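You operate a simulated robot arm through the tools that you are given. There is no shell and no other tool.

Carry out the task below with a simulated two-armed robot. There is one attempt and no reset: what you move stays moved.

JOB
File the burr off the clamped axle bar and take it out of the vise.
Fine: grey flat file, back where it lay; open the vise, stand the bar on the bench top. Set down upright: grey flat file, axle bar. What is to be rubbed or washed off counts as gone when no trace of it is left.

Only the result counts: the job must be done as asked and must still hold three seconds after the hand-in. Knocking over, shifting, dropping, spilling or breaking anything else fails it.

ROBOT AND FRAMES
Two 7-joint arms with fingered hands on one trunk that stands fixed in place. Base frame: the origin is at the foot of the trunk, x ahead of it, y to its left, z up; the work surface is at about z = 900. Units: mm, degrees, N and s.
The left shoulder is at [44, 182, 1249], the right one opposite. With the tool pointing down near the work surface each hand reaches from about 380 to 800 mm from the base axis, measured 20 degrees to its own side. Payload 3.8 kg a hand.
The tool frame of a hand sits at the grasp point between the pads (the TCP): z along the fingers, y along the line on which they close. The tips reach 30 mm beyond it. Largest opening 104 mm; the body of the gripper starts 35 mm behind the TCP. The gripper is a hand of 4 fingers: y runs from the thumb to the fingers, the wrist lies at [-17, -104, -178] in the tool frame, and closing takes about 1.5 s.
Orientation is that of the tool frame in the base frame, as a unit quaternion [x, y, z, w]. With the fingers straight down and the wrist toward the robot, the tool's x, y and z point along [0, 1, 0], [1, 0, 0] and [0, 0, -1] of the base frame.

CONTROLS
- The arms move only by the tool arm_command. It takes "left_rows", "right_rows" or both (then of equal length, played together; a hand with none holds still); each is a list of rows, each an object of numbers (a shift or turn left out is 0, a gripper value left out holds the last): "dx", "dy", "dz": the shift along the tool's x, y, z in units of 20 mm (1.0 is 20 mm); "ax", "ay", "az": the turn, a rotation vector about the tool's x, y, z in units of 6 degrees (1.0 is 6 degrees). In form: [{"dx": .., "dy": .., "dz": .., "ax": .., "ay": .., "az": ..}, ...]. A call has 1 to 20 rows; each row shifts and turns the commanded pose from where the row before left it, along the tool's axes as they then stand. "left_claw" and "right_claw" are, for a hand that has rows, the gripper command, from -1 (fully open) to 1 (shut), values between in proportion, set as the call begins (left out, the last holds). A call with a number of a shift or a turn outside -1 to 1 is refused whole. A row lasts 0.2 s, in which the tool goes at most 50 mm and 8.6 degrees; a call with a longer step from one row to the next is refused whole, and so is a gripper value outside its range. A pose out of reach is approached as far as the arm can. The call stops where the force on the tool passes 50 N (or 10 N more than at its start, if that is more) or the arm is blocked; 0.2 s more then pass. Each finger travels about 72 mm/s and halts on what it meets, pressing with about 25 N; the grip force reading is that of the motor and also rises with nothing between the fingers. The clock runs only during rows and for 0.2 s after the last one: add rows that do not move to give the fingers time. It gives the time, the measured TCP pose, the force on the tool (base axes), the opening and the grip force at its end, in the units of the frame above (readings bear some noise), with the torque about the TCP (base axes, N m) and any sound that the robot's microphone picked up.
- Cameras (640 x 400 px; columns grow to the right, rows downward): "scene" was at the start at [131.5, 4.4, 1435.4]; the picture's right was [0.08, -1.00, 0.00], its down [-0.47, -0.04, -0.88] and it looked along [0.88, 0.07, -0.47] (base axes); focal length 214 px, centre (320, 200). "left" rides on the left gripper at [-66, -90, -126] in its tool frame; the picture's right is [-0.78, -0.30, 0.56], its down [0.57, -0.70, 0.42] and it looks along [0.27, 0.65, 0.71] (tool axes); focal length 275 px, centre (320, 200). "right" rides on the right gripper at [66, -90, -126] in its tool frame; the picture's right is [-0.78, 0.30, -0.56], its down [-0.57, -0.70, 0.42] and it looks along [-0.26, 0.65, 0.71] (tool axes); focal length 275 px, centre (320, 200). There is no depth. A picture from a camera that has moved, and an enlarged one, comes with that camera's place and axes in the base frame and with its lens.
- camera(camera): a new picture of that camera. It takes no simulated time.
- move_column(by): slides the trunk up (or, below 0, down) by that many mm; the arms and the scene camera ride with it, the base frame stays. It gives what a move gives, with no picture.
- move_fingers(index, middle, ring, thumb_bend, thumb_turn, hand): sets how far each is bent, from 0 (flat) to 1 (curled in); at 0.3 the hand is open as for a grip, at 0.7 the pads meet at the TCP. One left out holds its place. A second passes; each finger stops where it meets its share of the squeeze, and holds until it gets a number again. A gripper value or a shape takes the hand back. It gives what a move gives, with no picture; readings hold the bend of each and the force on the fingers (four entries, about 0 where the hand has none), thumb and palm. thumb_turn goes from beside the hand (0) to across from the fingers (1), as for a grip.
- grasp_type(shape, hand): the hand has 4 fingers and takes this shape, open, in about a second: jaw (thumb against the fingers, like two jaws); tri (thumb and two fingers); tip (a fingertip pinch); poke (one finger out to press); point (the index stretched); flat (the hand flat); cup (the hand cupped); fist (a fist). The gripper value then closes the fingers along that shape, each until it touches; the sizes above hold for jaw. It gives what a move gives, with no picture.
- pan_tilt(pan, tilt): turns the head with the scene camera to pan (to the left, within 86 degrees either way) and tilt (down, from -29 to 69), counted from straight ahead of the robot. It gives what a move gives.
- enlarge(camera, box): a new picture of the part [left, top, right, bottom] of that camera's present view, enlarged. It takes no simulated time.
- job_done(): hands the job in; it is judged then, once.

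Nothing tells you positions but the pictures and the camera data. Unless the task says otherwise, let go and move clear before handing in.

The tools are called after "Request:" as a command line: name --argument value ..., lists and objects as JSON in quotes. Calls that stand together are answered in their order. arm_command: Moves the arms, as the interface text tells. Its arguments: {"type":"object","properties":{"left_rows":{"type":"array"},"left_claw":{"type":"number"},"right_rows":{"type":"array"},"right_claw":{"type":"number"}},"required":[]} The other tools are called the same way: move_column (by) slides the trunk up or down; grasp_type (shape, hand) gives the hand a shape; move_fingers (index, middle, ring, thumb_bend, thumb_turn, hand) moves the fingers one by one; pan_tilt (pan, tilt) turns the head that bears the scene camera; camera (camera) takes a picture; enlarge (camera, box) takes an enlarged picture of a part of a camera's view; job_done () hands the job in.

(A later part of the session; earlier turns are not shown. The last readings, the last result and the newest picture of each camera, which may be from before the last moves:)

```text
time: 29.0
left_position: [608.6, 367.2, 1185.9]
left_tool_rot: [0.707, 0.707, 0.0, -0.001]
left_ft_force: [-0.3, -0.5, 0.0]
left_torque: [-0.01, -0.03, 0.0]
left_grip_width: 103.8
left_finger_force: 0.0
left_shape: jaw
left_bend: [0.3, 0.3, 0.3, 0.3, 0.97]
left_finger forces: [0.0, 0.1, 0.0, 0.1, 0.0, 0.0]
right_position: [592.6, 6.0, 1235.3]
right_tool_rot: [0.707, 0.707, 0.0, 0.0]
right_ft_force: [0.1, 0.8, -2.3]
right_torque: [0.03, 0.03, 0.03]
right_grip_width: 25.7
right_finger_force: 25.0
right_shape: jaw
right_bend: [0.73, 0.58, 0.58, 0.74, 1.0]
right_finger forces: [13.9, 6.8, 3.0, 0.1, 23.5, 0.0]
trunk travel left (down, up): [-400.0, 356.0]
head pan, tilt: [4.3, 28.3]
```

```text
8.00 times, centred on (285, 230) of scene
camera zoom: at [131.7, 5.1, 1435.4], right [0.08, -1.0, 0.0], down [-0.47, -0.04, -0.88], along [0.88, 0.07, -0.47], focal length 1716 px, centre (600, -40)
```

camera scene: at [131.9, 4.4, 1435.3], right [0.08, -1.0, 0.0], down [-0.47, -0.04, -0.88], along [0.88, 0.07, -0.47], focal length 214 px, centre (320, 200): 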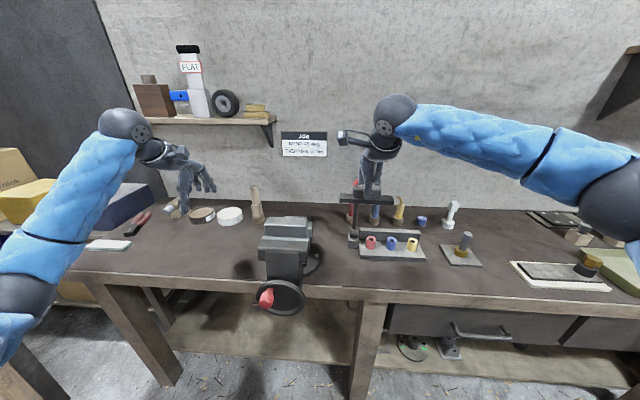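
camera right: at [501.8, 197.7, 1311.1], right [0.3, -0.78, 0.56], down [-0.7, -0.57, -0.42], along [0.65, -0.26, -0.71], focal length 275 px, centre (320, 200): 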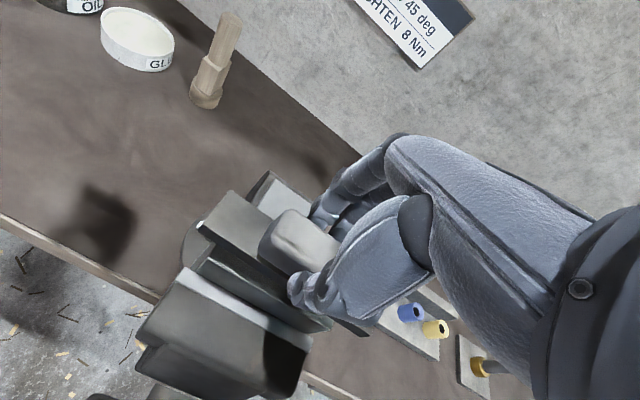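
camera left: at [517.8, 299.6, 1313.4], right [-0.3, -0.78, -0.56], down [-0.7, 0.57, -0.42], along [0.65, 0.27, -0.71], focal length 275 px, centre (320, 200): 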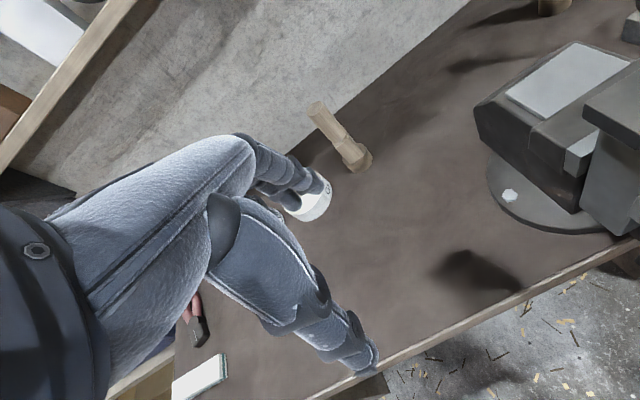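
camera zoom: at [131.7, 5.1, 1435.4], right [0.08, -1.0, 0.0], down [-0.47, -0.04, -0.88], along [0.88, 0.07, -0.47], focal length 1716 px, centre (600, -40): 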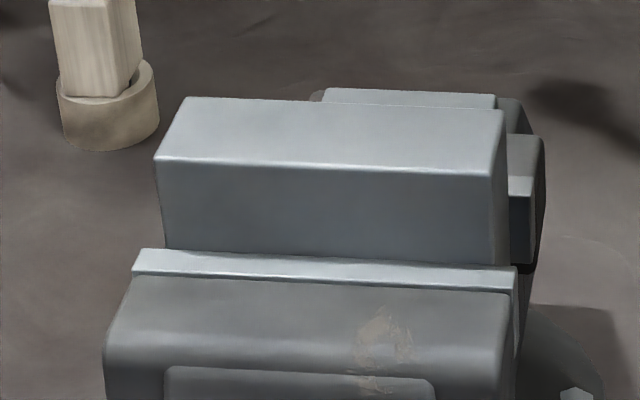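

The top is clean and bright now. I'll zoom to check for remnants near the edges.

Request:
enlarge --camera "right" --box '[50, 110, 190, 220]'

Request:
enlarge --camera "left" --box '[540, 40, 640, 260]'

```text
3.64 times, centred on (120, 165) of right
camera zoom: at [501.3, 71.6, 1361.0], right [0.3, -0.78, 0.56], down [-0.7, -0.57, -0.42], along [0.65, -0.27, -0.71], focal length 1001 px, centre (1047, 327)
```

zoom: 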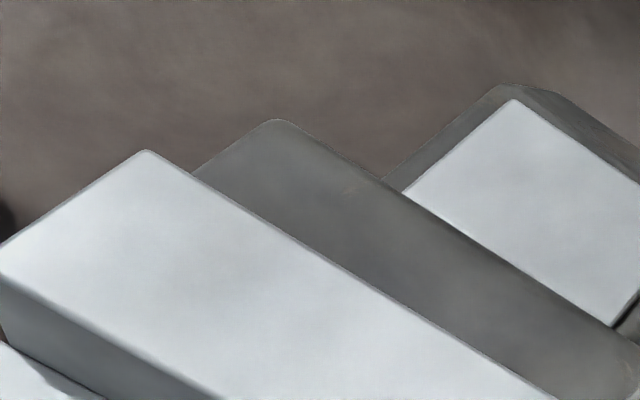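

```text
1.82 times, centred on (590, 150) of left
camera zoom: at [517.9, 300.2, 1313.3], right [-0.3, -0.78, -0.56], down [-0.7, 0.57, -0.42], along [0.65, 0.26, -0.71], focal length 500 px, centre (-171, 291)
```

zoom: 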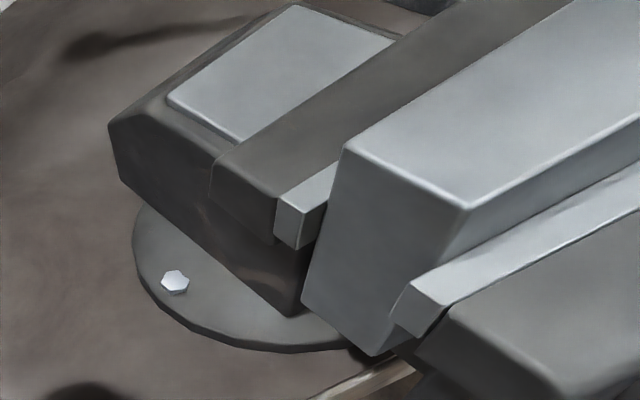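

The bar's end is visible: it reaches down to about z 1001, so it's roughly 37×110×120 mm. For safety I'll do one more filing pass with small x offsets to cover the edges.

Request:
arm_command --right_rows '[{"dx": 0.9}, {"dx": 0.9}, {"dx": 0.9}, {"dx": 0.9}, {"dx": 0.9}, {"dx": 0.9}, {"dx": 0.75, "dy": 0.25}, {"dz": 0.9}, {"dz": 0.9}, {"dz": 0.8}, {"dz": 0.4}, {"dz": 0.2}, {"dz": 0.1}, {"dz": 0.1}, {}]'

```text
time: 32.2
left_position: [608.2, 366.5, 1186.4]
left_tool_rot: [0.708, 0.707, 0.0, 0.0]
left_ft_force: [0.6, 0.3, -1.9]
left_torque: [0.02, 0.01, -0.02]
left_grip_width: 103.4
left_finger_force: 0.1
left_shape: jaw
left_bend: [0.3, 0.3, 0.3, 0.3, 0.97]
left_finger forces: [0.1, 0.1, 0.1, 0.0, 0.0, 0.1]
right_position: [597.2, 126.9, 1167.2]
right_tool_rot: [0.707, 0.707, 0.001, 0.0]
right_ft_force: [-0.2, -0.1, 3.0]
right_torque: [-0.02, 0.01, 0.0]
right_grip_width: 25.7
right_finger_force: 24.7
right_shape: jaw
right_bend: [0.73, 0.58, 0.58, 0.74, 1.0]
right_finger forces: [14.0, 6.9, 3.0, 0.0, 23.6, 0.1]
trunk travel left (down, up): [-400.0, 356.0]
head pan, tilt: [4.3, 28.3]
```

Request:
arm_command --right_rows '[{"dz": 0.08}, {"dx": 0.5}, {"dx": 0.5}, {"dx": -0.5}, {"dx": -0.5}, {"dx": -0.5}, {"dx": -0.5}, {"dx": 0.5}, {"dx": 0.5}, {"dy": -0.3}, {"dy": -0.3}, {"dx": 0.5}, {"dx": 0.5}, {"dx": -0.5}, {"dx": -0.5}, {"dx": -0.5}, {"dx": -0.5}, {"dx": 0.5}, {"dx": 0.5}, {}]'

Request:
enlarge --camera "scene" --box '[230, 180, 340, 290]'

```text
time: 36.4
left_position: [607.3, 366.4, 1187.2]
left_tool_rot: [0.707, 0.707, 0.0, 0.0]
left_ft_force: [0.5, 0.3, 0.4]
left_torque: [0.04, 0.03, 0.01]
left_grip_width: 103.8
left_finger_force: 0.2
left_shape: jaw
left_bend: [0.3, 0.3, 0.3, 0.3, 0.97]
left_finger forces: [0.0, 0.1, 0.1, 0.1, 0.1, 0.1]
right_position: [584.8, 127.6, 1168.1]
right_tool_rot: [0.707, 0.707, -0.001, 0.0]
right_ft_force: [1.0, -3.0, 8.6]
right_torque: [-0.04, -0.02, 0.0]
right_grip_width: 25.8
right_finger_force: 24.8
right_shape: jaw
right_bend: [0.73, 0.58, 0.58, 0.74, 1.0]
right_finger forces: [14.9, 7.9, 3.8, 0.0, 25.2, 0.0]
trunk travel left (down, up): [-400.0, 356.0]
head pan, tilt: [4.3, 28.3]
```

```text
3.64 times, centred on (285, 235) of scene
camera zoom: at [130.9, 3.7, 1435.5], right [0.08, -1.0, 0.0], down [-0.47, -0.04, -0.88], along [0.88, 0.07, -0.47], focal length 780 px, centre (447, 73)
```

zoom: 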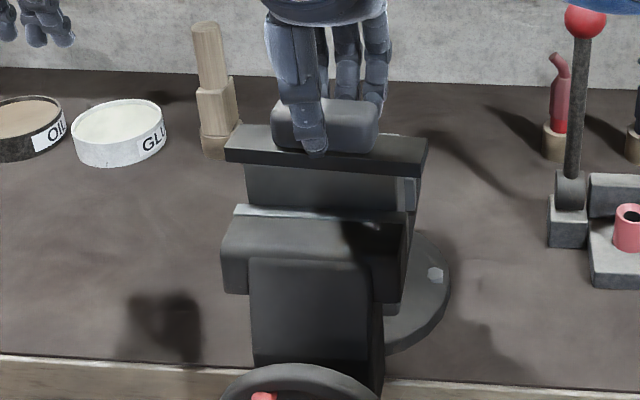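

Now I return the file to its place: lift, cross back, descend to slightly above the bench, and check.

Request:
arm_command --right_rows '[{"dz": -0.6}, {"dz": -1}, {"dz": -1}, {"dz": -0.6}, {"dx": -0.9}, {"dx": -0.9}, {"dx": -0.9, "dy": 0.3}, {"dx": -0.9, "dy": 0.3}, {"dx": -0.9, "dy": 0.3}, {"dx": -0.9, "dy": 0.3}, {"dx": -0.9, "dy": 0.4}, {"dx": -0.9, "dy": 0.4}, {"dx": -0.9, "dy": 0.4}, {"dx": -0.9, "dy": 0.4}, {"dx": -0.9, "dy": 0.27}, {"dx": -0.23}, {}]'

Request:
camera --camera "right"

Request:
enlarge --camera "scene" --box '[250, 205, 320, 255]'

```text
time: 40.0
left_position: [608.6, 365.3, 1187.8]
left_tool_rot: [0.707, 0.708, 0.0, 0.0]
left_ft_force: [-0.6, -0.3, -0.8]
left_torque: [0.0, -0.02, 0.0]
left_grip_width: 103.8
left_finger_force: 0.1
left_shape: jaw
left_bend: [0.3, 0.3, 0.3, 0.3, 0.97]
left_finger forces: [0.1, 0.0, 0.0, 0.0, 0.0, 0.0]
right_position: [646.1, -75.3, 1232.4]
right_tool_rot: [0.708, 0.707, -0.001, -0.001]
right_ft_force: [-0.2, 0.4, -2.0]
right_torque: [0.01, 0.0, -0.01]
right_grip_width: 25.1
right_finger_force: 25.2
right_shape: jaw
right_bend: [0.73, 0.58, 0.58, 0.74, 1.0]
right_finger forces: [13.9, 6.9, 3.3, 0.0, 24.0, 0.0]
trunk travel left (down, up): [-400.0, 356.0]
head pan, tilt: [4.3, 28.3]
```

```text
taken
camera right: at [554.7, -8.9, 1356.6], right [0.3, -0.78, 0.56], down [-0.7, -0.57, -0.42], along [0.65, -0.26, -0.71], focal length 275 px, centre (320, 200)
```

right: 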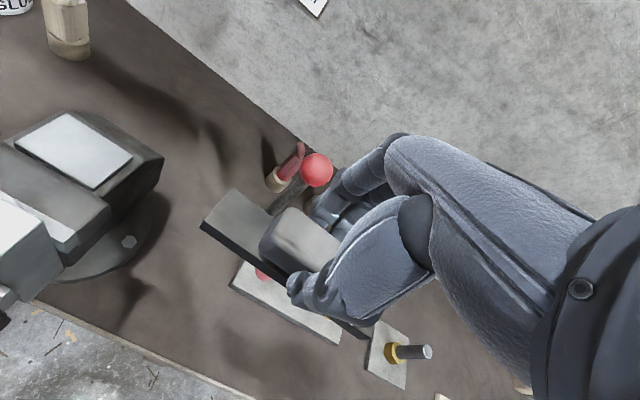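

```text
8.00 times, centred on (285, 230) of scene
camera zoom: at [131.8, 4.3, 1435.4], right [0.08, -1.0, 0.0], down [-0.47, -0.04, -0.88], along [0.88, 0.07, -0.47], focal length 1716 px, centre (600, -40)
```

zoom: 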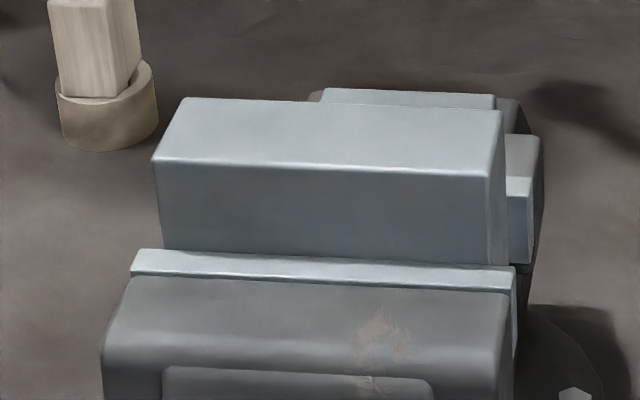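

Burr is gone. I lower the file to just above the bench.

Request:
arm_command --right_rows '[{"dz": 1}, {"dz": 1}, {"dz": 1}, {"dz": 1}, {"dz": 1}, {"dz": 1}, {"dz": 1}, {"dz": 1}, {"dz": 1}, {"dz": 1}, {"dz": 1}, {"dz": 1}, {"dz": 1}, {"dz": 0.6}, {"dz": 0.2}, {}]'

Request:
camera --camera "right"

Request:
enlarge --camera "scene" --box '[320, 200, 420, 290]'

```text
time: 43.4
left_position: [607.9, 365.1, 1187.4]
left_tool_rot: [0.707, 0.707, 0.0, -0.001]
left_ft_force: [-0.3, 0.5, -1.1]
left_torque: [0.0, 0.01, -0.02]
left_grip_width: 104.0
left_finger_force: 0.0
left_shape: jaw
left_bend: [0.3, 0.3, 0.3, 0.3, 0.97]
left_finger forces: [0.1, 0.0, 0.1, 0.1, 0.1, 0.0]
right_position: [646.8, -73.6, 953.4]
right_tool_rot: [0.708, 0.706, 0.001, 0.0]
right_ft_force: [1.0, 0.5, -1.9]
right_torque: [0.01, 0.0, 0.02]
right_grip_width: 25.4
right_finger_force: 25.3
right_shape: jaw
right_bend: [0.73, 0.58, 0.58, 0.74, 1.0]
right_finger forces: [13.8, 6.8, 3.1, 0.0, 23.7, 0.0]
trunk travel left (down, up): [-400.0, 356.0]
head pan, tilt: [4.3, 28.3]
```

```text
taken
camera right: at [555.7, -7.0, 1079.3], right [0.3, -0.78, 0.56], down [-0.7, -0.57, -0.42], along [0.65, -0.27, -0.71], focal length 275 px, centre (320, 200)
```

right: 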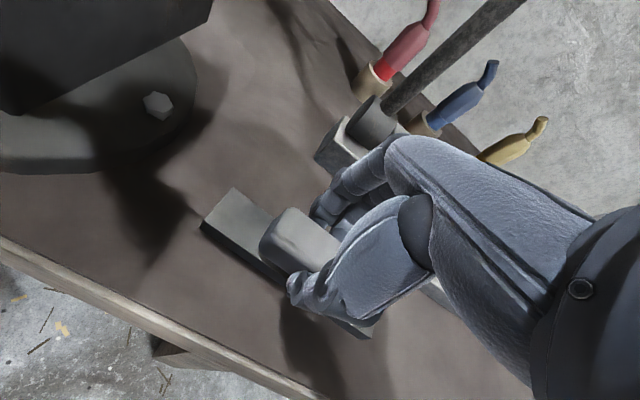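

```text
4.44 times, centred on (370, 245) of scene
camera zoom: at [131.8, 4.4, 1435.4], right [0.08, -1.0, 0.0], down [-0.47, -0.04, -0.88], along [0.88, 0.07, -0.47], focal length 953 px, centre (98, 0)
```

zoom: 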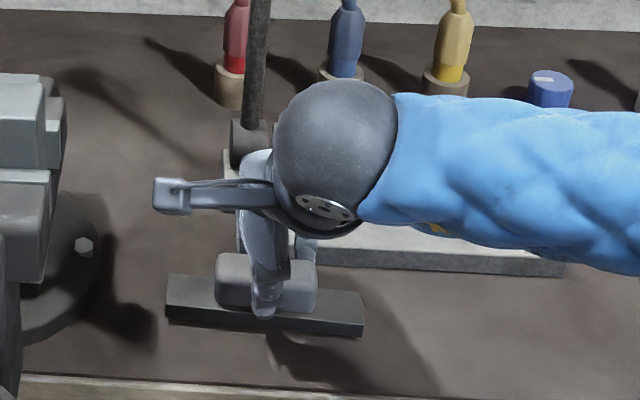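

A few mm above the bench. Lowering until contact.

Request:
arm_command --right_rows '[{"dz": 0.08}, {"dz": 0.08}, {"dz": 0.06}, {"dz": 0.04}, {}]'

```text
time: 44.6
left_position: [609.2, 366.9, 1187.1]
left_tool_rot: [0.707, 0.707, 0.0, -0.001]
left_ft_force: [0.3, 0.2, 0.2]
left_torque: [-0.01, -0.02, 0.0]
left_grip_width: 103.8
left_finger_force: 0.0
left_shape: jaw
left_bend: [0.3, 0.3, 0.3, 0.3, 0.97]
left_finger forces: [0.1, 0.1, 0.1, 0.1, 0.0, 0.0]
right_position: [644.8, -73.6, 949.7]
right_tool_rot: [0.707, 0.707, 0.001, 0.0]
right_ft_force: [0.3, 0.1, -3.0]
right_torque: [-0.05, 0.0, 0.0]
right_grip_width: 25.5
right_finger_force: 24.5
right_shape: jaw
right_bend: [0.73, 0.58, 0.58, 0.74, 1.0]
right_finger forces: [13.8, 6.7, 3.1, 0.0, 23.7, 0.0]
trunk travel left (down, up): [-400.0, 356.0]
head pan, tilt: [4.3, 28.3]
```

Request:
arm_command --right_rows '[{"dz": 0.04}, {"dz": 0.04}, {}]'

```text
time: 45.4
left_position: [608.6, 366.1, 1187.1]
left_tool_rot: [0.707, 0.707, 0.0, 0.0]
left_ft_force: [0.7, -0.7, -0.4]
left_torque: [-0.04, 0.0, -0.02]
left_grip_width: 103.8
left_finger_force: 0.0
left_shape: jaw
left_bend: [0.3, 0.3, 0.3, 0.3, 0.97]
left_finger forces: [0.0, 0.0, 0.0, 0.0, 0.0, 0.0]
right_position: [645.4, -75.5, 948.3]
right_tool_rot: [0.707, 0.707, 0.001, 0.001]
right_ft_force: [-0.2, 0.2, -2.8]
right_torque: [0.01, 0.01, 0.02]
right_grip_width: 25.0
right_finger_force: 24.9
right_shape: jaw
right_bend: [0.73, 0.58, 0.58, 0.74, 1.0]
right_finger forces: [14.0, 6.8, 3.1, 0.1, 23.7, 0.0]
trunk travel left (down, up): [-400.0, 356.0]
head pan, tilt: [4.3, 28.3]
```

Request:
arm_command --right_rows '[{"dz": 0.04}, {"dz": 0.04}, {}]'

```text
time: 46.2
left_position: [607.3, 365.4, 1188.4]
left_tool_rot: [0.707, 0.707, 0.0, 0.0]
left_ft_force: [-0.7, 0.2, -0.2]
left_torque: [0.03, -0.02, 0.0]
left_grip_width: 103.9
left_finger_force: 0.0
left_shape: jaw
left_bend: [0.3, 0.3, 0.3, 0.3, 0.97]
left_finger forces: [0.0, 0.0, 0.0, 0.0, 0.1, 0.0]
right_position: [646.8, -74.5, 947.8]
right_tool_rot: [0.707, 0.707, 0.001, 0.0]
right_ft_force: [-0.1, -1.8, 5.9]
right_torque: [-0.07, 0.0, 0.02]
right_grip_width: 25.1
right_finger_force: 25.2
right_shape: jaw
right_bend: [0.73, 0.58, 0.58, 0.74, 1.0]
right_finger forces: [14.0, 6.8, 3.3, 0.1, 24.5, 0.1]
trunk travel left (down, up): [-400.0, 356.0]
head pan, tilt: [4.3, 28.3]
```

The file is on the bench. I open the hand and lift straight up.

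Request:
arm_command --right_rows '[{}, {}, {}, {}, {}]' --right_claw 0.1

Request:
arm_command --right_rows '[{"dz": -0.3}, {"dz": -0.6}, {"dz": -1}, {"dz": -1}, {"dz": -1}, {"dz": -1}, {"dz": -1}, {"dz": -1}, {"dx": -0.9, "dz": -1}, {"dx": -0.9, "dz": -1}, {"dx": -0.9, "dz": -1}, {"dx": -0.9, "dz": -1}, {"dx": -0.9}]'

Request:
camera --camera "scene"

Request:
enlarge --camera "scene" --box '[320, 170, 480, 290]'

Request:
camera --camera "right"

```text
time: 47.4
left_position: [608.6, 365.9, 1186.9]
left_tool_rot: [0.707, 0.707, 0.001, 0.0]
left_ft_force: [-0.9, 0.2, 1.0]
left_torque: [-0.01, 0.02, 0.02]
left_grip_width: 103.7
left_finger_force: 0.1
left_shape: jaw
left_bend: [0.3, 0.3, 0.3, 0.3, 0.97]
left_finger forces: [0.0, 0.0, 0.0, 0.0, 0.0, 0.1]
right_position: [648.3, -74.8, 944.7]
right_tool_rot: [0.707, 0.707, 0.0, 0.0]
right_ft_force: [0.4, -0.1, 0.6]
right_torque: [0.03, -0.03, 0.0]
right_grip_width: 46.5
right_finger_force: 0.2
right_shape: jaw
right_bend: [0.74, 0.47, 0.43, 0.71, 1.0]
right_finger forces: [0.1, 0.0, 0.0, 0.0, 0.1, 0.0]
trunk travel left (down, up): [-400.0, 356.0]
head pan, tilt: [4.3, 28.3]
```

```text
time: 50.2
left_position: [608.8, 364.5, 1188.5]
left_tool_rot: [0.707, 0.707, 0.0, 0.0]
left_ft_force: [0.2, -0.3, 0.4]
left_torque: [0.03, 0.02, 0.03]
left_grip_width: 103.9
left_finger_force: 0.1
left_shape: jaw
left_bend: [0.3, 0.3, 0.3, 0.3, 0.97]
left_finger forces: [0.0, 0.1, 0.1, 0.1, 0.0, 0.0]
right_position: [645.9, -164.5, 1162.9]
right_tool_rot: [0.707, 0.707, 0.0, 0.0]
right_ft_force: [-0.4, -0.1, -0.4]
right_torque: [0.03, 0.0, -0.02]
right_grip_width: 46.5
right_finger_force: 0.1
right_shape: jaw
right_bend: [0.74, 0.47, 0.43, 0.71, 1.0]
right_finger forces: [0.0, 0.0, 0.1, 0.0, 0.0, 0.0]
trunk travel left (down, up): [-400.0, 356.0]
head pan, tilt: [4.3, 28.3]
```

```text
taken
camera scene: at [131.6, 3.8, 1435.4], right [0.08, -1.0, 0.0], down [-0.47, -0.04, -0.88], along [0.88, 0.07, -0.47], focal length 214 px, centre (320, 200)
```

scene: 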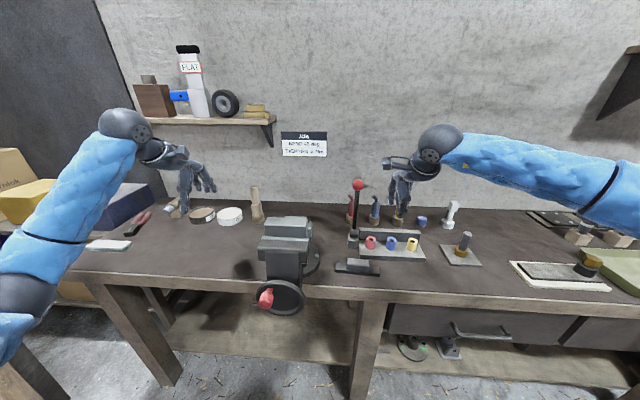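

```text
3.33 times, centred on (400, 230) of scene
camera zoom: at [131.6, 3.8, 1435.4], right [0.08, -1.0, 0.0], down [-0.47, -0.04, -0.88], along [0.88, 0.07, -0.47], focal length 715 px, centre (53, 100)
```

zoom: 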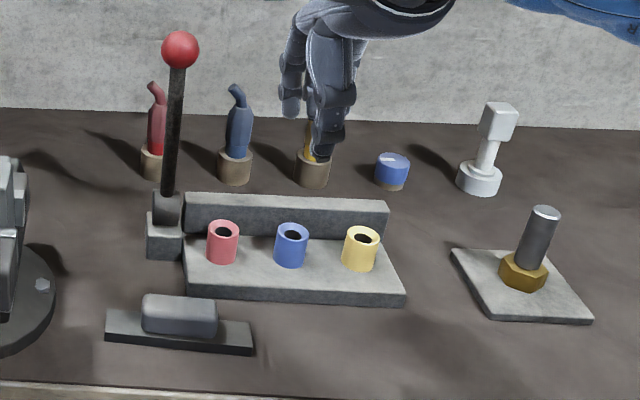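

```text
taken
camera right: at [555.4, -98.2, 1288.0], right [0.3, -0.78, 0.56], down [-0.7, -0.57, -0.42], along [0.65, -0.26, -0.71], focal length 275 px, centre (320, 200)
```

right: 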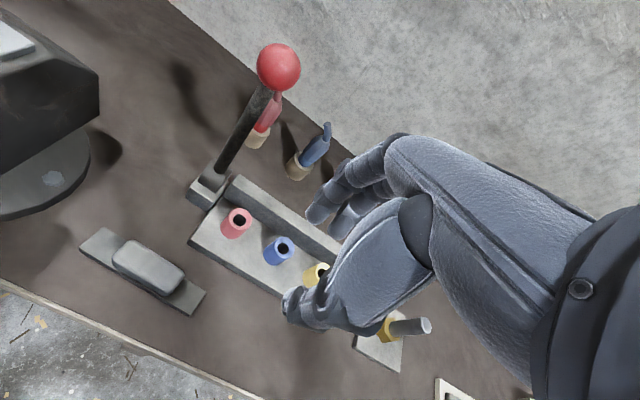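

The file is back within a couple of mm. Next is the vise wheel: handle near (445, 149, 1006), wheel axis near (y 129, z 977). I'll move the right hand back and rotate it so its fingers can point forward, starting with the yaw.

Request:
arm_command --right_rows '[{"dz": -0.9, "dy": -0.5}, {"dz": -0.9, "dy": -0.9}, {"dy": -0.9, "dx": 0.2}, {"dy": -0.9, "dx": 0.2}, {"dy": -0.9, "dx": 0.2}, {"dy": -0.9, "dx": 0.2}, {"dy": -0.9, "dx": 0.2}, {"dy": -0.9, "dx": 0.2}, {"dy": -0.9, "dx": 0.2}, {"dy": -0.9}, {}]' --right_claw -0.6

Request:
arm_command --right_rows '[{"az": -1}, {"az": -1}, {"az": -1}, {"az": -1}, {"az": -1}, {"az": -1}, {"az": -1}, {"az": -1}, {"az": -1}, {"az": -1}, {"az": -1}, {"az": -1}, {"az": -1}, {"az": -1}, {"az": -1}, {}]'

Request:
camera --camera "scene"

Request:
camera --camera "right"

```text
time: 52.6
left_position: [607.4, 366.1, 1187.2]
left_tool_rot: [0.707, 0.707, 0.001, 0.0]
left_ft_force: [0.0, -0.3, 0.2]
left_torque: [-0.01, 0.0, 0.0]
left_grip_width: 103.6
left_finger_force: 0.1
left_shape: jaw
left_bend: [0.3, 0.3, 0.3, 0.3, 0.97]
left_finger forces: [0.0, 0.0, 0.0, 0.0, 0.1, 0.1]
right_position: [473.4, -136.2, 1200.6]
right_tool_rot: [0.707, 0.707, 0.001, 0.0]
right_ft_force: [-0.3, -0.9, -0.6]
right_torque: [0.04, -0.04, 0.0]
right_grip_width: 83.1
right_finger_force: 0.1
right_shape: jaw
right_bend: [0.27, 0.34, 0.31, 0.47, 0.98]
right_finger forces: [0.1, 0.0, 0.0, 0.1, 0.0, 0.1]
trunk travel left (down, up): [-400.0, 356.0]
head pan, tilt: [4.3, 28.3]
```

```text
time: 56.0
left_position: [609.1, 366.1, 1188.4]
left_tool_rot: [0.707, 0.707, 0.0, 0.0]
left_ft_force: [0.0, 0.0, 0.5]
left_torque: [0.03, -0.02, 0.0]
left_grip_width: 104.1
left_finger_force: 0.1
left_shape: jaw
left_bend: [0.3, 0.3, 0.3, 0.3, 0.97]
left_finger forces: [0.0, 0.0, 0.1, 0.0, 0.1, 0.0]
right_position: [462.2, -141.4, 1203.1]
right_tool_rot: [0.292, 0.956, 0.009, -0.006]
right_ft_force: [-1.2, -0.4, 0.6]
right_torque: [-0.02, 0.04, 0.02]
right_grip_width: 83.0
right_finger_force: 0.0
right_shape: jaw
right_bend: [0.27, 0.34, 0.31, 0.47, 0.98]
right_finger forces: [0.0, 0.0, 0.1, 0.0, 0.0, 0.0]
right hand out of reach, approached as far as the arm can: row 10, 11, 12, 13, 14, 15
trunk travel left (down, up): [-400.0, 356.0]
head pan, tilt: [4.3, 28.3]
```

```text
taken
camera scene: at [131.4, 4.4, 1435.4], right [0.08, -1.0, 0.0], down [-0.47, -0.04, -0.88], along [0.88, 0.07, -0.47], focal length 214 px, centre (320, 200)
```

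scene: 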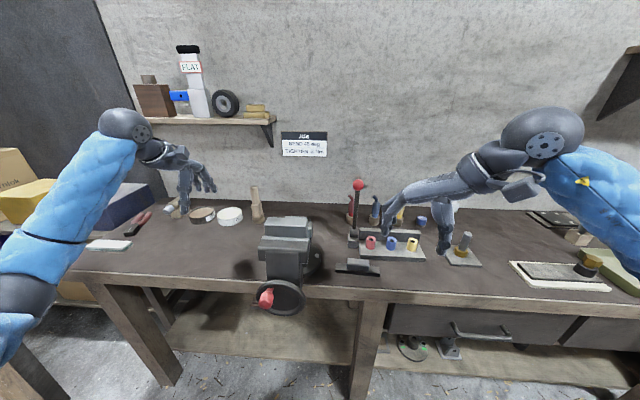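

```text
taken
camera right: at [358.2, -181.1, 1327.9], right [0.81, -0.2, 0.55], down [0.08, -0.89, -0.44], along [0.58, 0.4, -0.71], focal length 275 px, centre (320, 200)
```

right: 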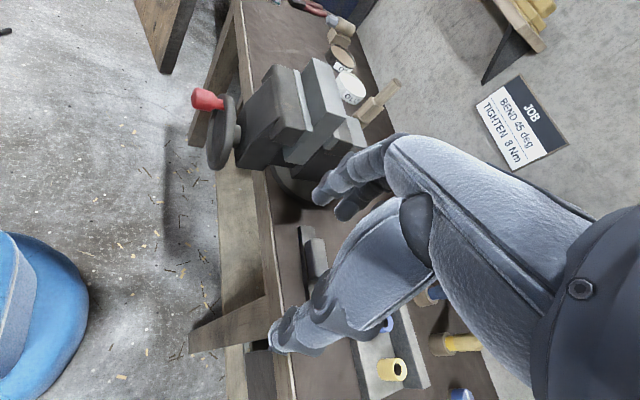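

The yaw is limited there. But this view shows the wheel side-on, so I'll enlarge it.

Request:
enlarge --camera "right" --box '[170, 40, 390, 220]'

```text
2.22 times, centred on (280, 130) of right
camera zoom: at [358.2, -181.1, 1327.9], right [0.81, -0.2, 0.55], down [0.08, -0.89, -0.44], along [0.58, 0.4, -0.71], focal length 612 px, centre (409, 356)
```

zoom: 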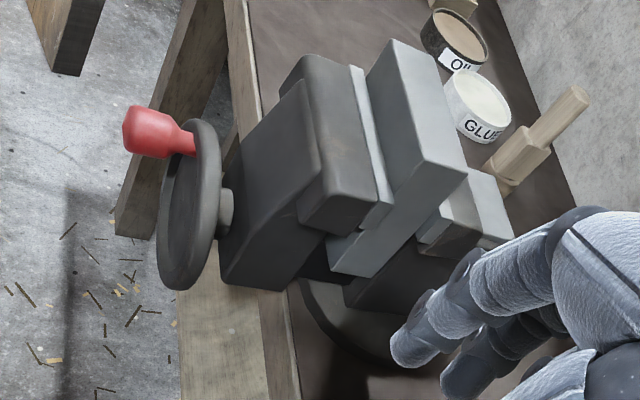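

The knob is about 28 mm thick at x 427–458, y 150, z 1007. I'll shift the right hand left, where the yaw should become reachable, and see how the commanded frame behaves.

Request:
arm_command --right_rows '[{"dy": 0.9}, {"dy": 0.9}, {"dy": 0.9}, {}]'

```text
time: 57.0
left_position: [608.3, 364.0, 1188.0]
left_tool_rot: [0.707, 0.707, 0.0, 0.001]
left_ft_force: [0.1, -0.4, -0.5]
left_torque: [0.01, -0.03, 0.07]
left_grip_width: 103.5
left_finger_force: 0.1
left_shape: jaw
left_bend: [0.3, 0.3, 0.3, 0.3, 0.97]
left_finger forces: [0.0, 0.1, 0.0, 0.0, 0.1, 0.0]
right_position: [492.4, -94.9, 1204.2]
right_tool_rot: [0.291, 0.957, 0.009, -0.007]
right_ft_force: [-1.2, -0.6, -0.1]
right_torque: [0.02, -0.01, -0.04]
right_grip_width: 82.8
right_finger_force: 0.0
right_shape: jaw
right_bend: [0.27, 0.34, 0.31, 0.47, 0.98]
right_finger forces: [0.1, 0.0, 0.1, 0.0, 0.0, 0.0]
trunk travel left (down, up): [-400.0, 356.0]
head pan, tilt: [4.3, 28.3]
```

Request:
arm_command --right_rows '[{"dx": 0.76, "dy": 0.53, "dz": 0.41}, {"dx": 0.76, "dy": 0.53, "dz": 0.41}, {"dx": 0.76, "dy": 0.53, "dz": 0.41}, {"dx": 0.76, "dy": 0.53, "dz": 0.41}, {"dx": 0.76, "dy": 0.53, "dz": 0.41}, {"dx": 0.76, "dy": 0.53, "dz": 0.41}, {"dx": 0.76, "dy": 0.53, "dz": 0.41}, {"dx": 0.76, "dy": 0.53, "dz": 0.41}, {"dx": 0.76, "dy": 0.53, "dz": 0.41}, {}]'

Request:
arm_command --right_rows '[{"az": -1}, {"az": -1}, {"az": -1}, {"az": -1}, {"az": -1}, {"az": -0.6}, {}]'

Request:
camera --camera "scene"

```text
time: 59.2
left_position: [607.4, 366.3, 1186.7]
left_tool_rot: [0.707, 0.707, 0.0, 0.0]
left_ft_force: [0.2, -0.3, 0.3]
left_torque: [-0.01, -0.02, -0.01]
left_grip_width: 103.5
left_finger_force: 0.1
left_shape: jaw
left_bend: [0.3, 0.3, 0.3, 0.3, 0.97]
left_finger forces: [0.0, 0.0, 0.0, 0.0, 0.1, 0.1]
right_position: [433.3, 60.8, 1131.5]
right_tool_rot: [0.292, 0.956, 0.009, -0.008]
right_ft_force: [0.1, -0.3, 0.9]
right_torque: [-0.01, 0.0, -0.03]
right_grip_width: 83.1
right_finger_force: 0.0
right_shape: jaw
right_bend: [0.27, 0.34, 0.31, 0.47, 0.98]
right_finger forces: [0.0, 0.0, 0.0, 0.0, 0.1, 0.1]
trunk travel left (down, up): [-400.0, 356.0]
head pan, tilt: [4.3, 28.3]
```

```text
time: 60.8
left_position: [608.4, 365.5, 1187.4]
left_tool_rot: [0.707, 0.707, 0.0, 0.0]
left_ft_force: [0.0, -0.6, 0.9]
left_torque: [0.01, 0.01, 0.0]
left_grip_width: 103.7
left_finger_force: 0.1
left_shape: jaw
left_bend: [0.3, 0.3, 0.3, 0.3, 0.97]
left_finger forces: [0.0, 0.0, 0.1, 0.1, 0.0, 0.0]
right_position: [432.7, 60.8, 1132.1]
right_tool_rot: [0.139, 0.99, 0.009, -0.006]
right_ft_force: [-0.7, -0.2, 0.7]
right_torque: [0.02, -0.02, 0.0]
right_grip_width: 83.0
right_finger_force: 0.1
right_shape: jaw
right_bend: [0.27, 0.34, 0.31, 0.47, 0.98]
right_finger forces: [0.0, 0.0, 0.0, 0.0, 0.0, 0.0]
right hand out of reach, approached as far as the arm can: row 4, 5, 6
trunk travel left (down, up): [-400.0, 356.0]
head pan, tilt: [4.3, 28.3]
```

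```text
taken
camera scene: at [131.5, 4.4, 1435.4], right [0.08, -1.0, 0.0], down [-0.47, -0.04, -0.88], along [0.88, 0.07, -0.47], focal length 214 px, centre (320, 200)
```

scene: 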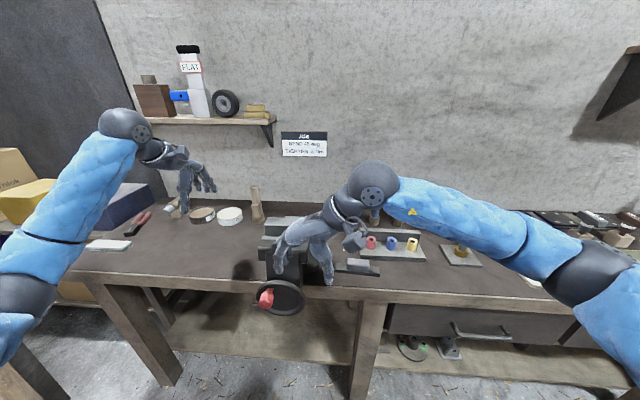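

Yaw is now about 74°. I try tilting the fingers forward.

Request:
arm_command --right_rows '[{"ay": -1}, {"ay": -1}, {"ay": -1}, {"ay": -1}, {"ay": -1}, {"ay": -1}, {"ay": -1}, {"ay": -1}, {}]'

Request:
camera --camera "scene"

```text
time: 62.8
left_position: [608.3, 365.7, 1187.0]
left_tool_rot: [0.707, 0.707, 0.0, 0.0]
left_ft_force: [1.3, -0.3, -0.1]
left_torque: [0.05, 0.02, 0.02]
left_grip_width: 104.1
left_finger_force: 0.1
left_shape: jaw
left_bend: [0.3, 0.3, 0.3, 0.3, 0.97]
left_finger forces: [0.1, 0.1, 0.0, 0.0, 0.0, 0.0]
right_position: [431.1, 59.3, 1133.3]
right_tool_rot: [0.129, 0.907, -0.047, 0.397]
right_ft_force: [0.1, 0.6, -0.1]
right_torque: [-0.01, -0.01, 0.05]
right_grip_width: 83.0
right_finger_force: 0.0
right_shape: jaw
right_bend: [0.27, 0.34, 0.31, 0.47, 0.98]
right_finger forces: [0.1, 0.0, 0.0, 0.0, 0.1, 0.0]
trunk travel left (down, up): [-400.0, 356.0]
head pan, tilt: [4.3, 28.3]
```

```text
taken
camera scene: at [131.6, 4.2, 1435.4], right [0.08, -1.0, 0.0], down [-0.47, -0.04, -0.88], along [0.88, 0.07, -0.47], focal length 214 px, centre (320, 200)
```

scene: 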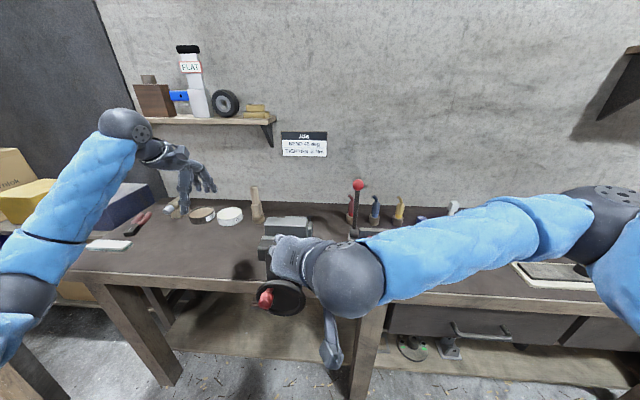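

Request:
arm_command --right_rows '[{"ay": -1}, {"ay": -1}, {"ay": -1}, {"ay": -1}, {"ay": -1}, {"ay": -1}, {}]'

Request:
camera --camera "scene"

Request:
camera --camera "right"

```text
time: 64.4
left_position: [608.0, 365.1, 1186.7]
left_tool_rot: [0.707, 0.707, 0.0, 0.001]
left_ft_force: [-0.7, 0.3, -0.3]
left_torque: [0.02, -0.01, 0.04]
left_grip_width: 103.7
left_finger_force: 0.0
left_shape: jaw
left_bend: [0.3, 0.3, 0.3, 0.3, 0.97]
left_finger forces: [0.1, 0.0, 0.0, 0.1, 0.0, 0.1]
right_position: [431.1, 59.7, 1133.2]
right_tool_rot: [0.11, 0.74, -0.086, 0.658]
right_ft_force: [0.2, -0.2, 0.4]
right_torque: [0.02, -0.01, 0.0]
right_grip_width: 83.1
right_finger_force: 0.0
right_shape: jaw
right_bend: [0.27, 0.34, 0.31, 0.47, 0.98]
right_finger forces: [0.0, 0.1, 0.1, 0.1, 0.0, 0.0]
trunk travel left (down, up): [-400.0, 356.0]
head pan, tilt: [4.3, 28.3]
```

```text
taken
camera scene: at [131.8, 3.8, 1435.4], right [0.08, -1.0, 0.0], down [-0.47, -0.04, -0.88], along [0.88, 0.07, -0.47], focal length 214 px, centre (320, 200)
```

scene: 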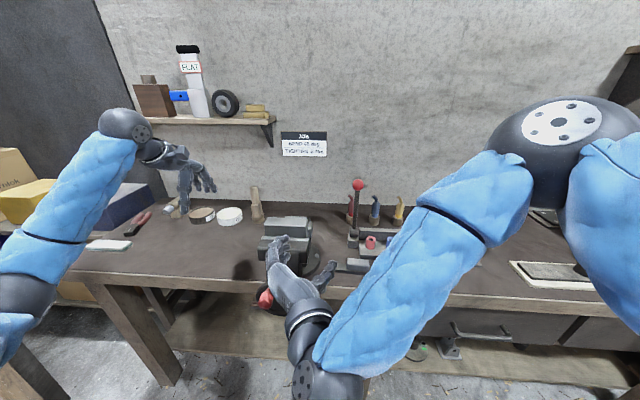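

```text
taken
camera right: at [279.5, 11.0, 1080.6], right [-0.37, 0.4, 0.84], down [0.27, -0.82, 0.51], along [0.89, 0.42, 0.19], focal length 275 px, centre (320, 200)
```

right: 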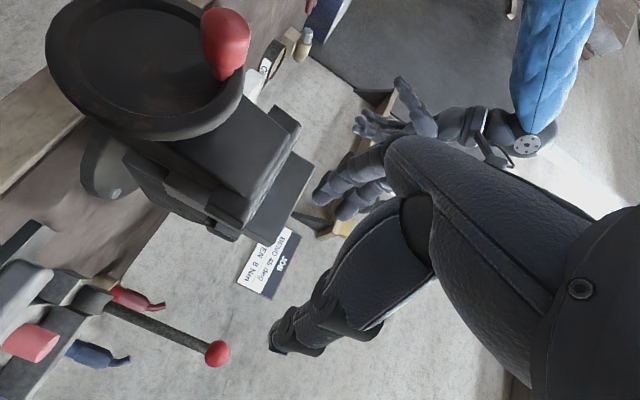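

The hand now points forward and can reach. I'll straighten its pointing a little, then move over to y ≈ 150 above the handle.

Request:
arm_command --right_rows '[{"ax": -0.9, "ay": -0.4}, {"ax": -0.9, "ay": -0.4}, {"ax": -0.8, "ay": -0.3}, {}]'

```text
time: 65.4
left_position: [607.3, 365.5, 1187.7]
left_tool_rot: [0.707, 0.707, 0.0, 0.001]
left_ft_force: [-0.5, 0.1, -0.2]
left_torque: [-0.01, 0.0, 0.03]
left_grip_width: 103.9
left_finger_force: 0.1
left_shape: jaw
left_bend: [0.3, 0.3, 0.3, 0.3, 0.97]
left_finger forces: [0.1, 0.0, 0.1, 0.0, 0.0, 0.1]
right_position: [432.3, 59.8, 1133.5]
right_tool_rot: [0.06, 0.724, -0.038, 0.687]
right_ft_force: [0.6, -0.6, 0.6]
right_torque: [-0.01, 0.01, 0.02]
right_grip_width: 83.0
right_finger_force: 0.0
right_shape: jaw
right_bend: [0.27, 0.34, 0.31, 0.47, 0.98]
right_finger forces: [0.1, 0.0, 0.0, 0.1, 0.0, 0.0]
right hand out of reach, approached as far as the arm can: row 2, 3
trunk travel left (down, up): [-400.0, 356.0]
head pan, tilt: [4.3, 28.3]
```

Request:
arm_command --right_rows '[{"dy": 0.75, "dz": -0.1}, {"dy": 0.75, "dz": -0.1}, {"dy": 0.75, "dz": -0.1}, {"dy": 0.75, "dz": -0.1}, {"dy": 0.75, "dz": -0.1}, {"dy": 0.75, "dz": -0.1}, {}]'

Request:
camera --camera "right"

Request:
camera --camera "scene"

```text
time: 67.0
left_position: [608.1, 367.1, 1187.0]
left_tool_rot: [0.707, 0.707, 0.0, 0.0]
left_ft_force: [-0.8, 0.1, 0.4]
left_torque: [0.02, 0.03, 0.0]
left_grip_width: 103.8
left_finger_force: 0.0
left_shape: jaw
left_bend: [0.3, 0.3, 0.3, 0.3, 0.97]
left_finger forces: [0.1, 0.1, 0.0, 0.0, 0.1, 0.0]
right_position: [432.9, 150.7, 1135.4]
right_tool_rot: [0.06, 0.723, -0.038, 0.687]
right_ft_force: [0.3, -0.5, 0.0]
right_torque: [-0.01, 0.0, -0.03]
right_grip_width: 83.1
right_finger_force: 0.0
right_shape: jaw
right_bend: [0.27, 0.34, 0.31, 0.47, 0.98]
right_finger forces: [0.0, 0.0, 0.1, 0.0, 0.0, 0.0]
trunk travel left (down, up): [-400.0, 356.0]
head pan, tilt: [4.3, 28.3]
```

```text
taken
camera right: at [291.9, 83.1, 1073.6], right [-0.47, 0.34, 0.81], down [0.35, -0.77, 0.53], along [0.81, 0.53, 0.24], focal length 275 px, centre (320, 200)
```

right: 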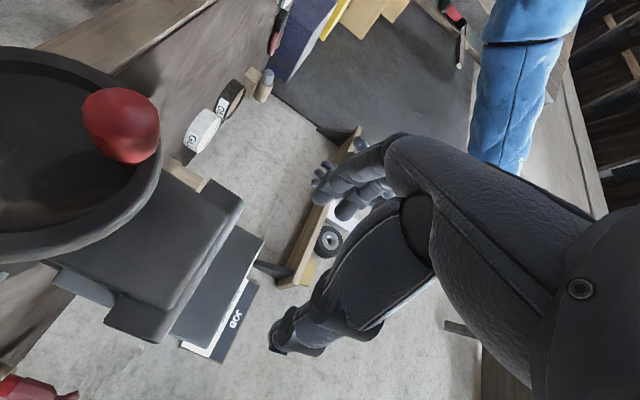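

```text
taken
camera scene: at [131.3, 4.4, 1435.4], right [0.08, -1.0, 0.0], down [-0.47, -0.04, -0.88], along [0.88, 0.07, -0.47], focal length 214 px, centre (320, 200)
```

scene: 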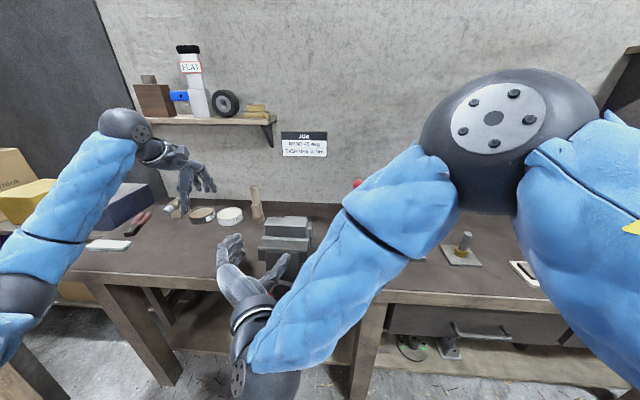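

The hand is above the handle. I lower it so the handle slips between thumb and fingers.

Request:
arm_command --right_rows '[{"dx": 0.7}, {"dx": 0.7}, {"dx": 0.7}, {"dx": 0.7}, {"dx": 0.7}, {"dx": 0.7}, {"dx": 0.5}, {}]'

Request:
camera --camera "right"

Request:
camera --camera "left"

Request:
camera --camera "scene"

```text
time: 68.8
left_position: [607.6, 366.1, 1187.8]
left_tool_rot: [0.707, 0.707, 0.0, -0.001]
left_ft_force: [0.4, 0.6, 0.2]
left_torque: [-0.01, 0.03, -0.02]
left_grip_width: 103.7
left_finger_force: 0.1
left_shape: jaw
left_bend: [0.3, 0.3, 0.3, 0.3, 0.97]
left_finger forces: [0.0, 0.0, 0.0, 0.1, 0.1, 0.0]
right_position: [426.2, 143.2, 1112.2]
right_tool_rot: [0.061, 0.726, -0.04, 0.684]
right_ft_force: [-0.2, 0.3, 0.0]
right_torque: [0.02, -0.02, -0.02]
right_grip_width: 82.9
right_finger_force: 0.1
right_shape: jaw
right_bend: [0.27, 0.34, 0.31, 0.47, 0.98]
right_finger forces: [0.1, 0.1, 0.0, 0.0, 0.0, 0.0]
right hand out of reach, approached as far as the arm can: row 2, 3, 4, 5, 6, 7
trunk travel left (down, up): [-400.0, 356.0]
head pan, tilt: [4.3, 28.3]
```

```text
taken
camera right: at [284.5, 74.8, 1051.0], right [-0.47, 0.35, 0.81], down [0.35, -0.77, 0.53], along [0.81, 0.53, 0.24], focal length 275 px, centre (320, 200)
```

right: 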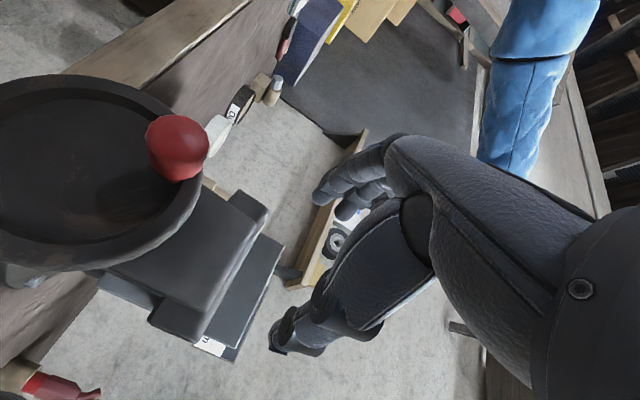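

```text
taken
camera left: at [517.6, 299.6, 1313.5], right [-0.3, -0.78, -0.56], down [-0.7, 0.57, -0.42], along [0.65, 0.27, -0.71], focal length 275 px, centre (320, 200)
```

left: 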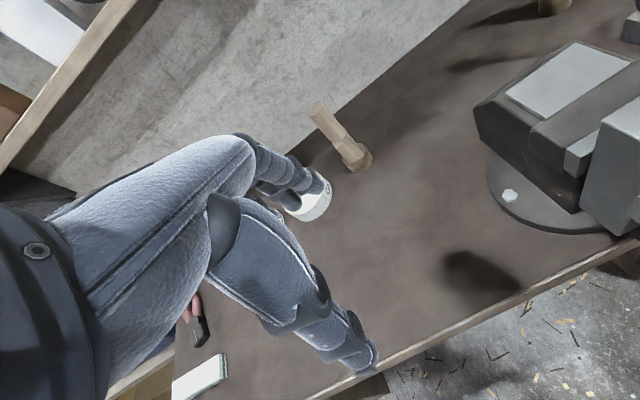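

```text
taken
camera scene: at [131.5, 4.5, 1435.4], right [0.08, -1.0, 0.0], down [-0.47, -0.04, -0.88], along [0.88, 0.07, -0.47], focal length 214 px, centre (320, 200)
```

scene: 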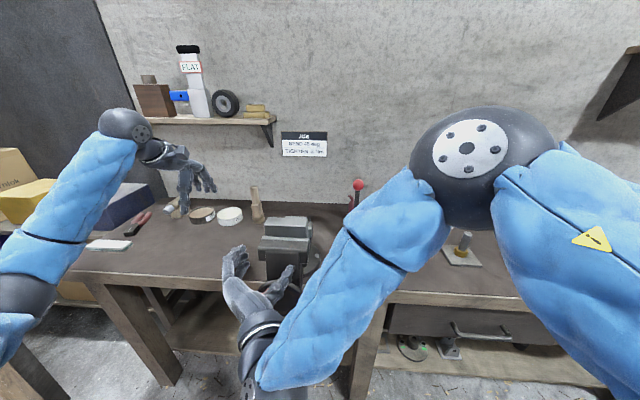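

The arm can't go lower here, but the trunk can: I lower the column, first by 60 mm.

Request:
move_column --by -60

Request:
camera --camera "right"

Request:
camera --camera "scene"

```text
time: 69.8
left_position: [606.9, 366.8, 1128.1]
left_tool_rot: [0.707, 0.708, 0.0, 0.0]
left_ft_force: [-0.4, -0.6, 0.2]
left_torque: [0.01, -0.03, 0.01]
left_grip_width: 103.6
left_finger_force: 0.0
left_shape: jaw
left_bend: [0.3, 0.3, 0.3, 0.3, 0.97]
left_finger forces: [0.1, 0.0, 0.1, 0.0, 0.0, 0.0]
right_position: [425.3, 143.3, 1052.5]
right_tool_rot: [0.061, 0.724, -0.041, 0.686]
right_ft_force: [-0.3, 0.5, 0.4]
right_torque: [0.02, -0.02, 0.0]
right_grip_width: 83.3
right_finger_force: 0.1
right_shape: jaw
right_bend: [0.27, 0.34, 0.31, 0.47, 0.98]
right_finger forces: [0.1, 0.1, 0.0, 0.0, 0.0, 0.0]
trunk travel left (down, up): [-340.0, 416.0]
head pan, tilt: [4.3, 28.3]
```

```text
taken
camera right: at [284.6, 75.1, 990.8], right [-0.47, 0.35, 0.81], down [0.35, -0.77, 0.53], along [0.81, 0.53, 0.24], focal length 275 px, centre (320, 200)
```

right: 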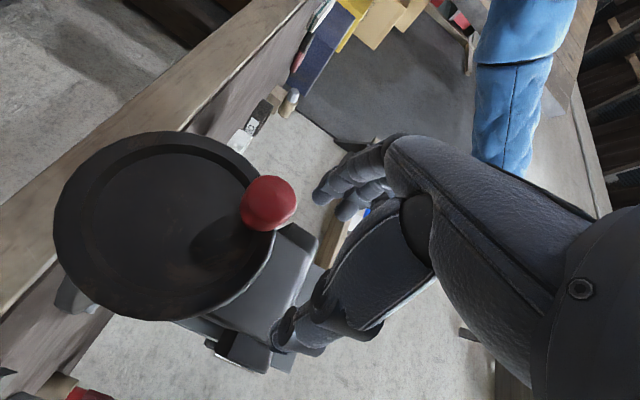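

```text
taken
camera scene: at [148.4, 4.4, 1375.0], right [0.08, -1.0, 0.0], down [-0.47, -0.04, -0.88], along [0.88, 0.07, -0.47], focal length 214 px, centre (320, 200)
```

scene: 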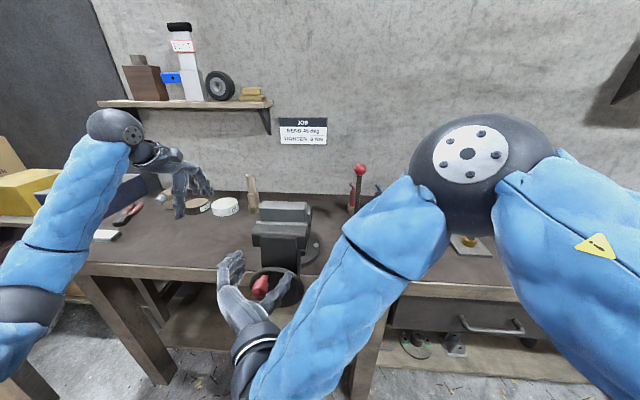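

A clear view of wheel and handle. I lower the trunk another 46 mm so the knob sits between thumb and fingers.

Request:
move_column --by -46

Request:
camera --camera "right"

Request:
camera --camera "scene"

```text
time: 70.7
left_position: [606.5, 365.7, 1081.4]
left_tool_rot: [0.707, 0.707, 0.0, 0.001]
left_ft_force: [-0.3, -0.2, 0.1]
left_torque: [-0.03, -0.03, 0.0]
left_grip_width: 103.5
left_finger_force: 0.1
left_shape: jaw
left_bend: [0.3, 0.3, 0.3, 0.3, 0.97]
left_finger forces: [0.0, 0.0, 0.0, 0.0, 0.1, 0.1]
right_position: [426.5, 142.6, 1007.0]
right_tool_rot: [0.061, 0.724, -0.04, 0.686]
right_ft_force: [-0.1, 0.2, 0.0]
right_torque: [-0.01, 0.02, -0.01]
right_grip_width: 83.1
right_finger_force: 0.0
right_shape: jaw
right_bend: [0.27, 0.34, 0.31, 0.47, 0.98]
right_finger forces: [0.0, 0.0, 0.1, 0.0, 0.0, 0.0]
trunk travel left (down, up): [-294.0, 462.0]
head pan, tilt: [4.3, 28.3]
```

```text
taken
camera right: at [284.6, 75.1, 944.9], right [-0.47, 0.35, 0.81], down [0.35, -0.77, 0.53], along [0.81, 0.53, 0.24], focal length 275 px, centre (320, 200)
```

right: 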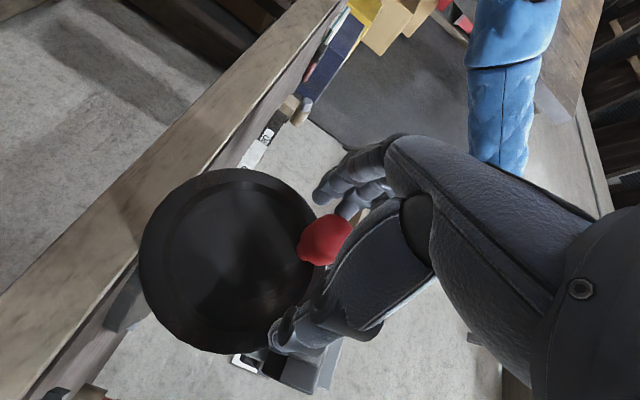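

```text
taken
camera scene: at [165.1, 4.4, 1328.3], right [0.08, -1.0, 0.0], down [-0.47, -0.04, -0.88], along [0.88, 0.07, -0.47], focal length 214 px, centre (320, 200)
```

scene: 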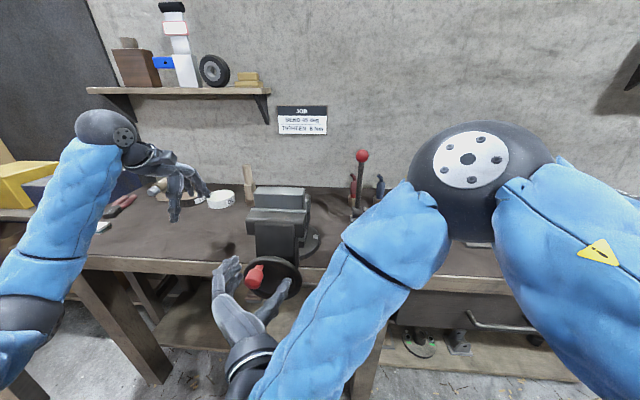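

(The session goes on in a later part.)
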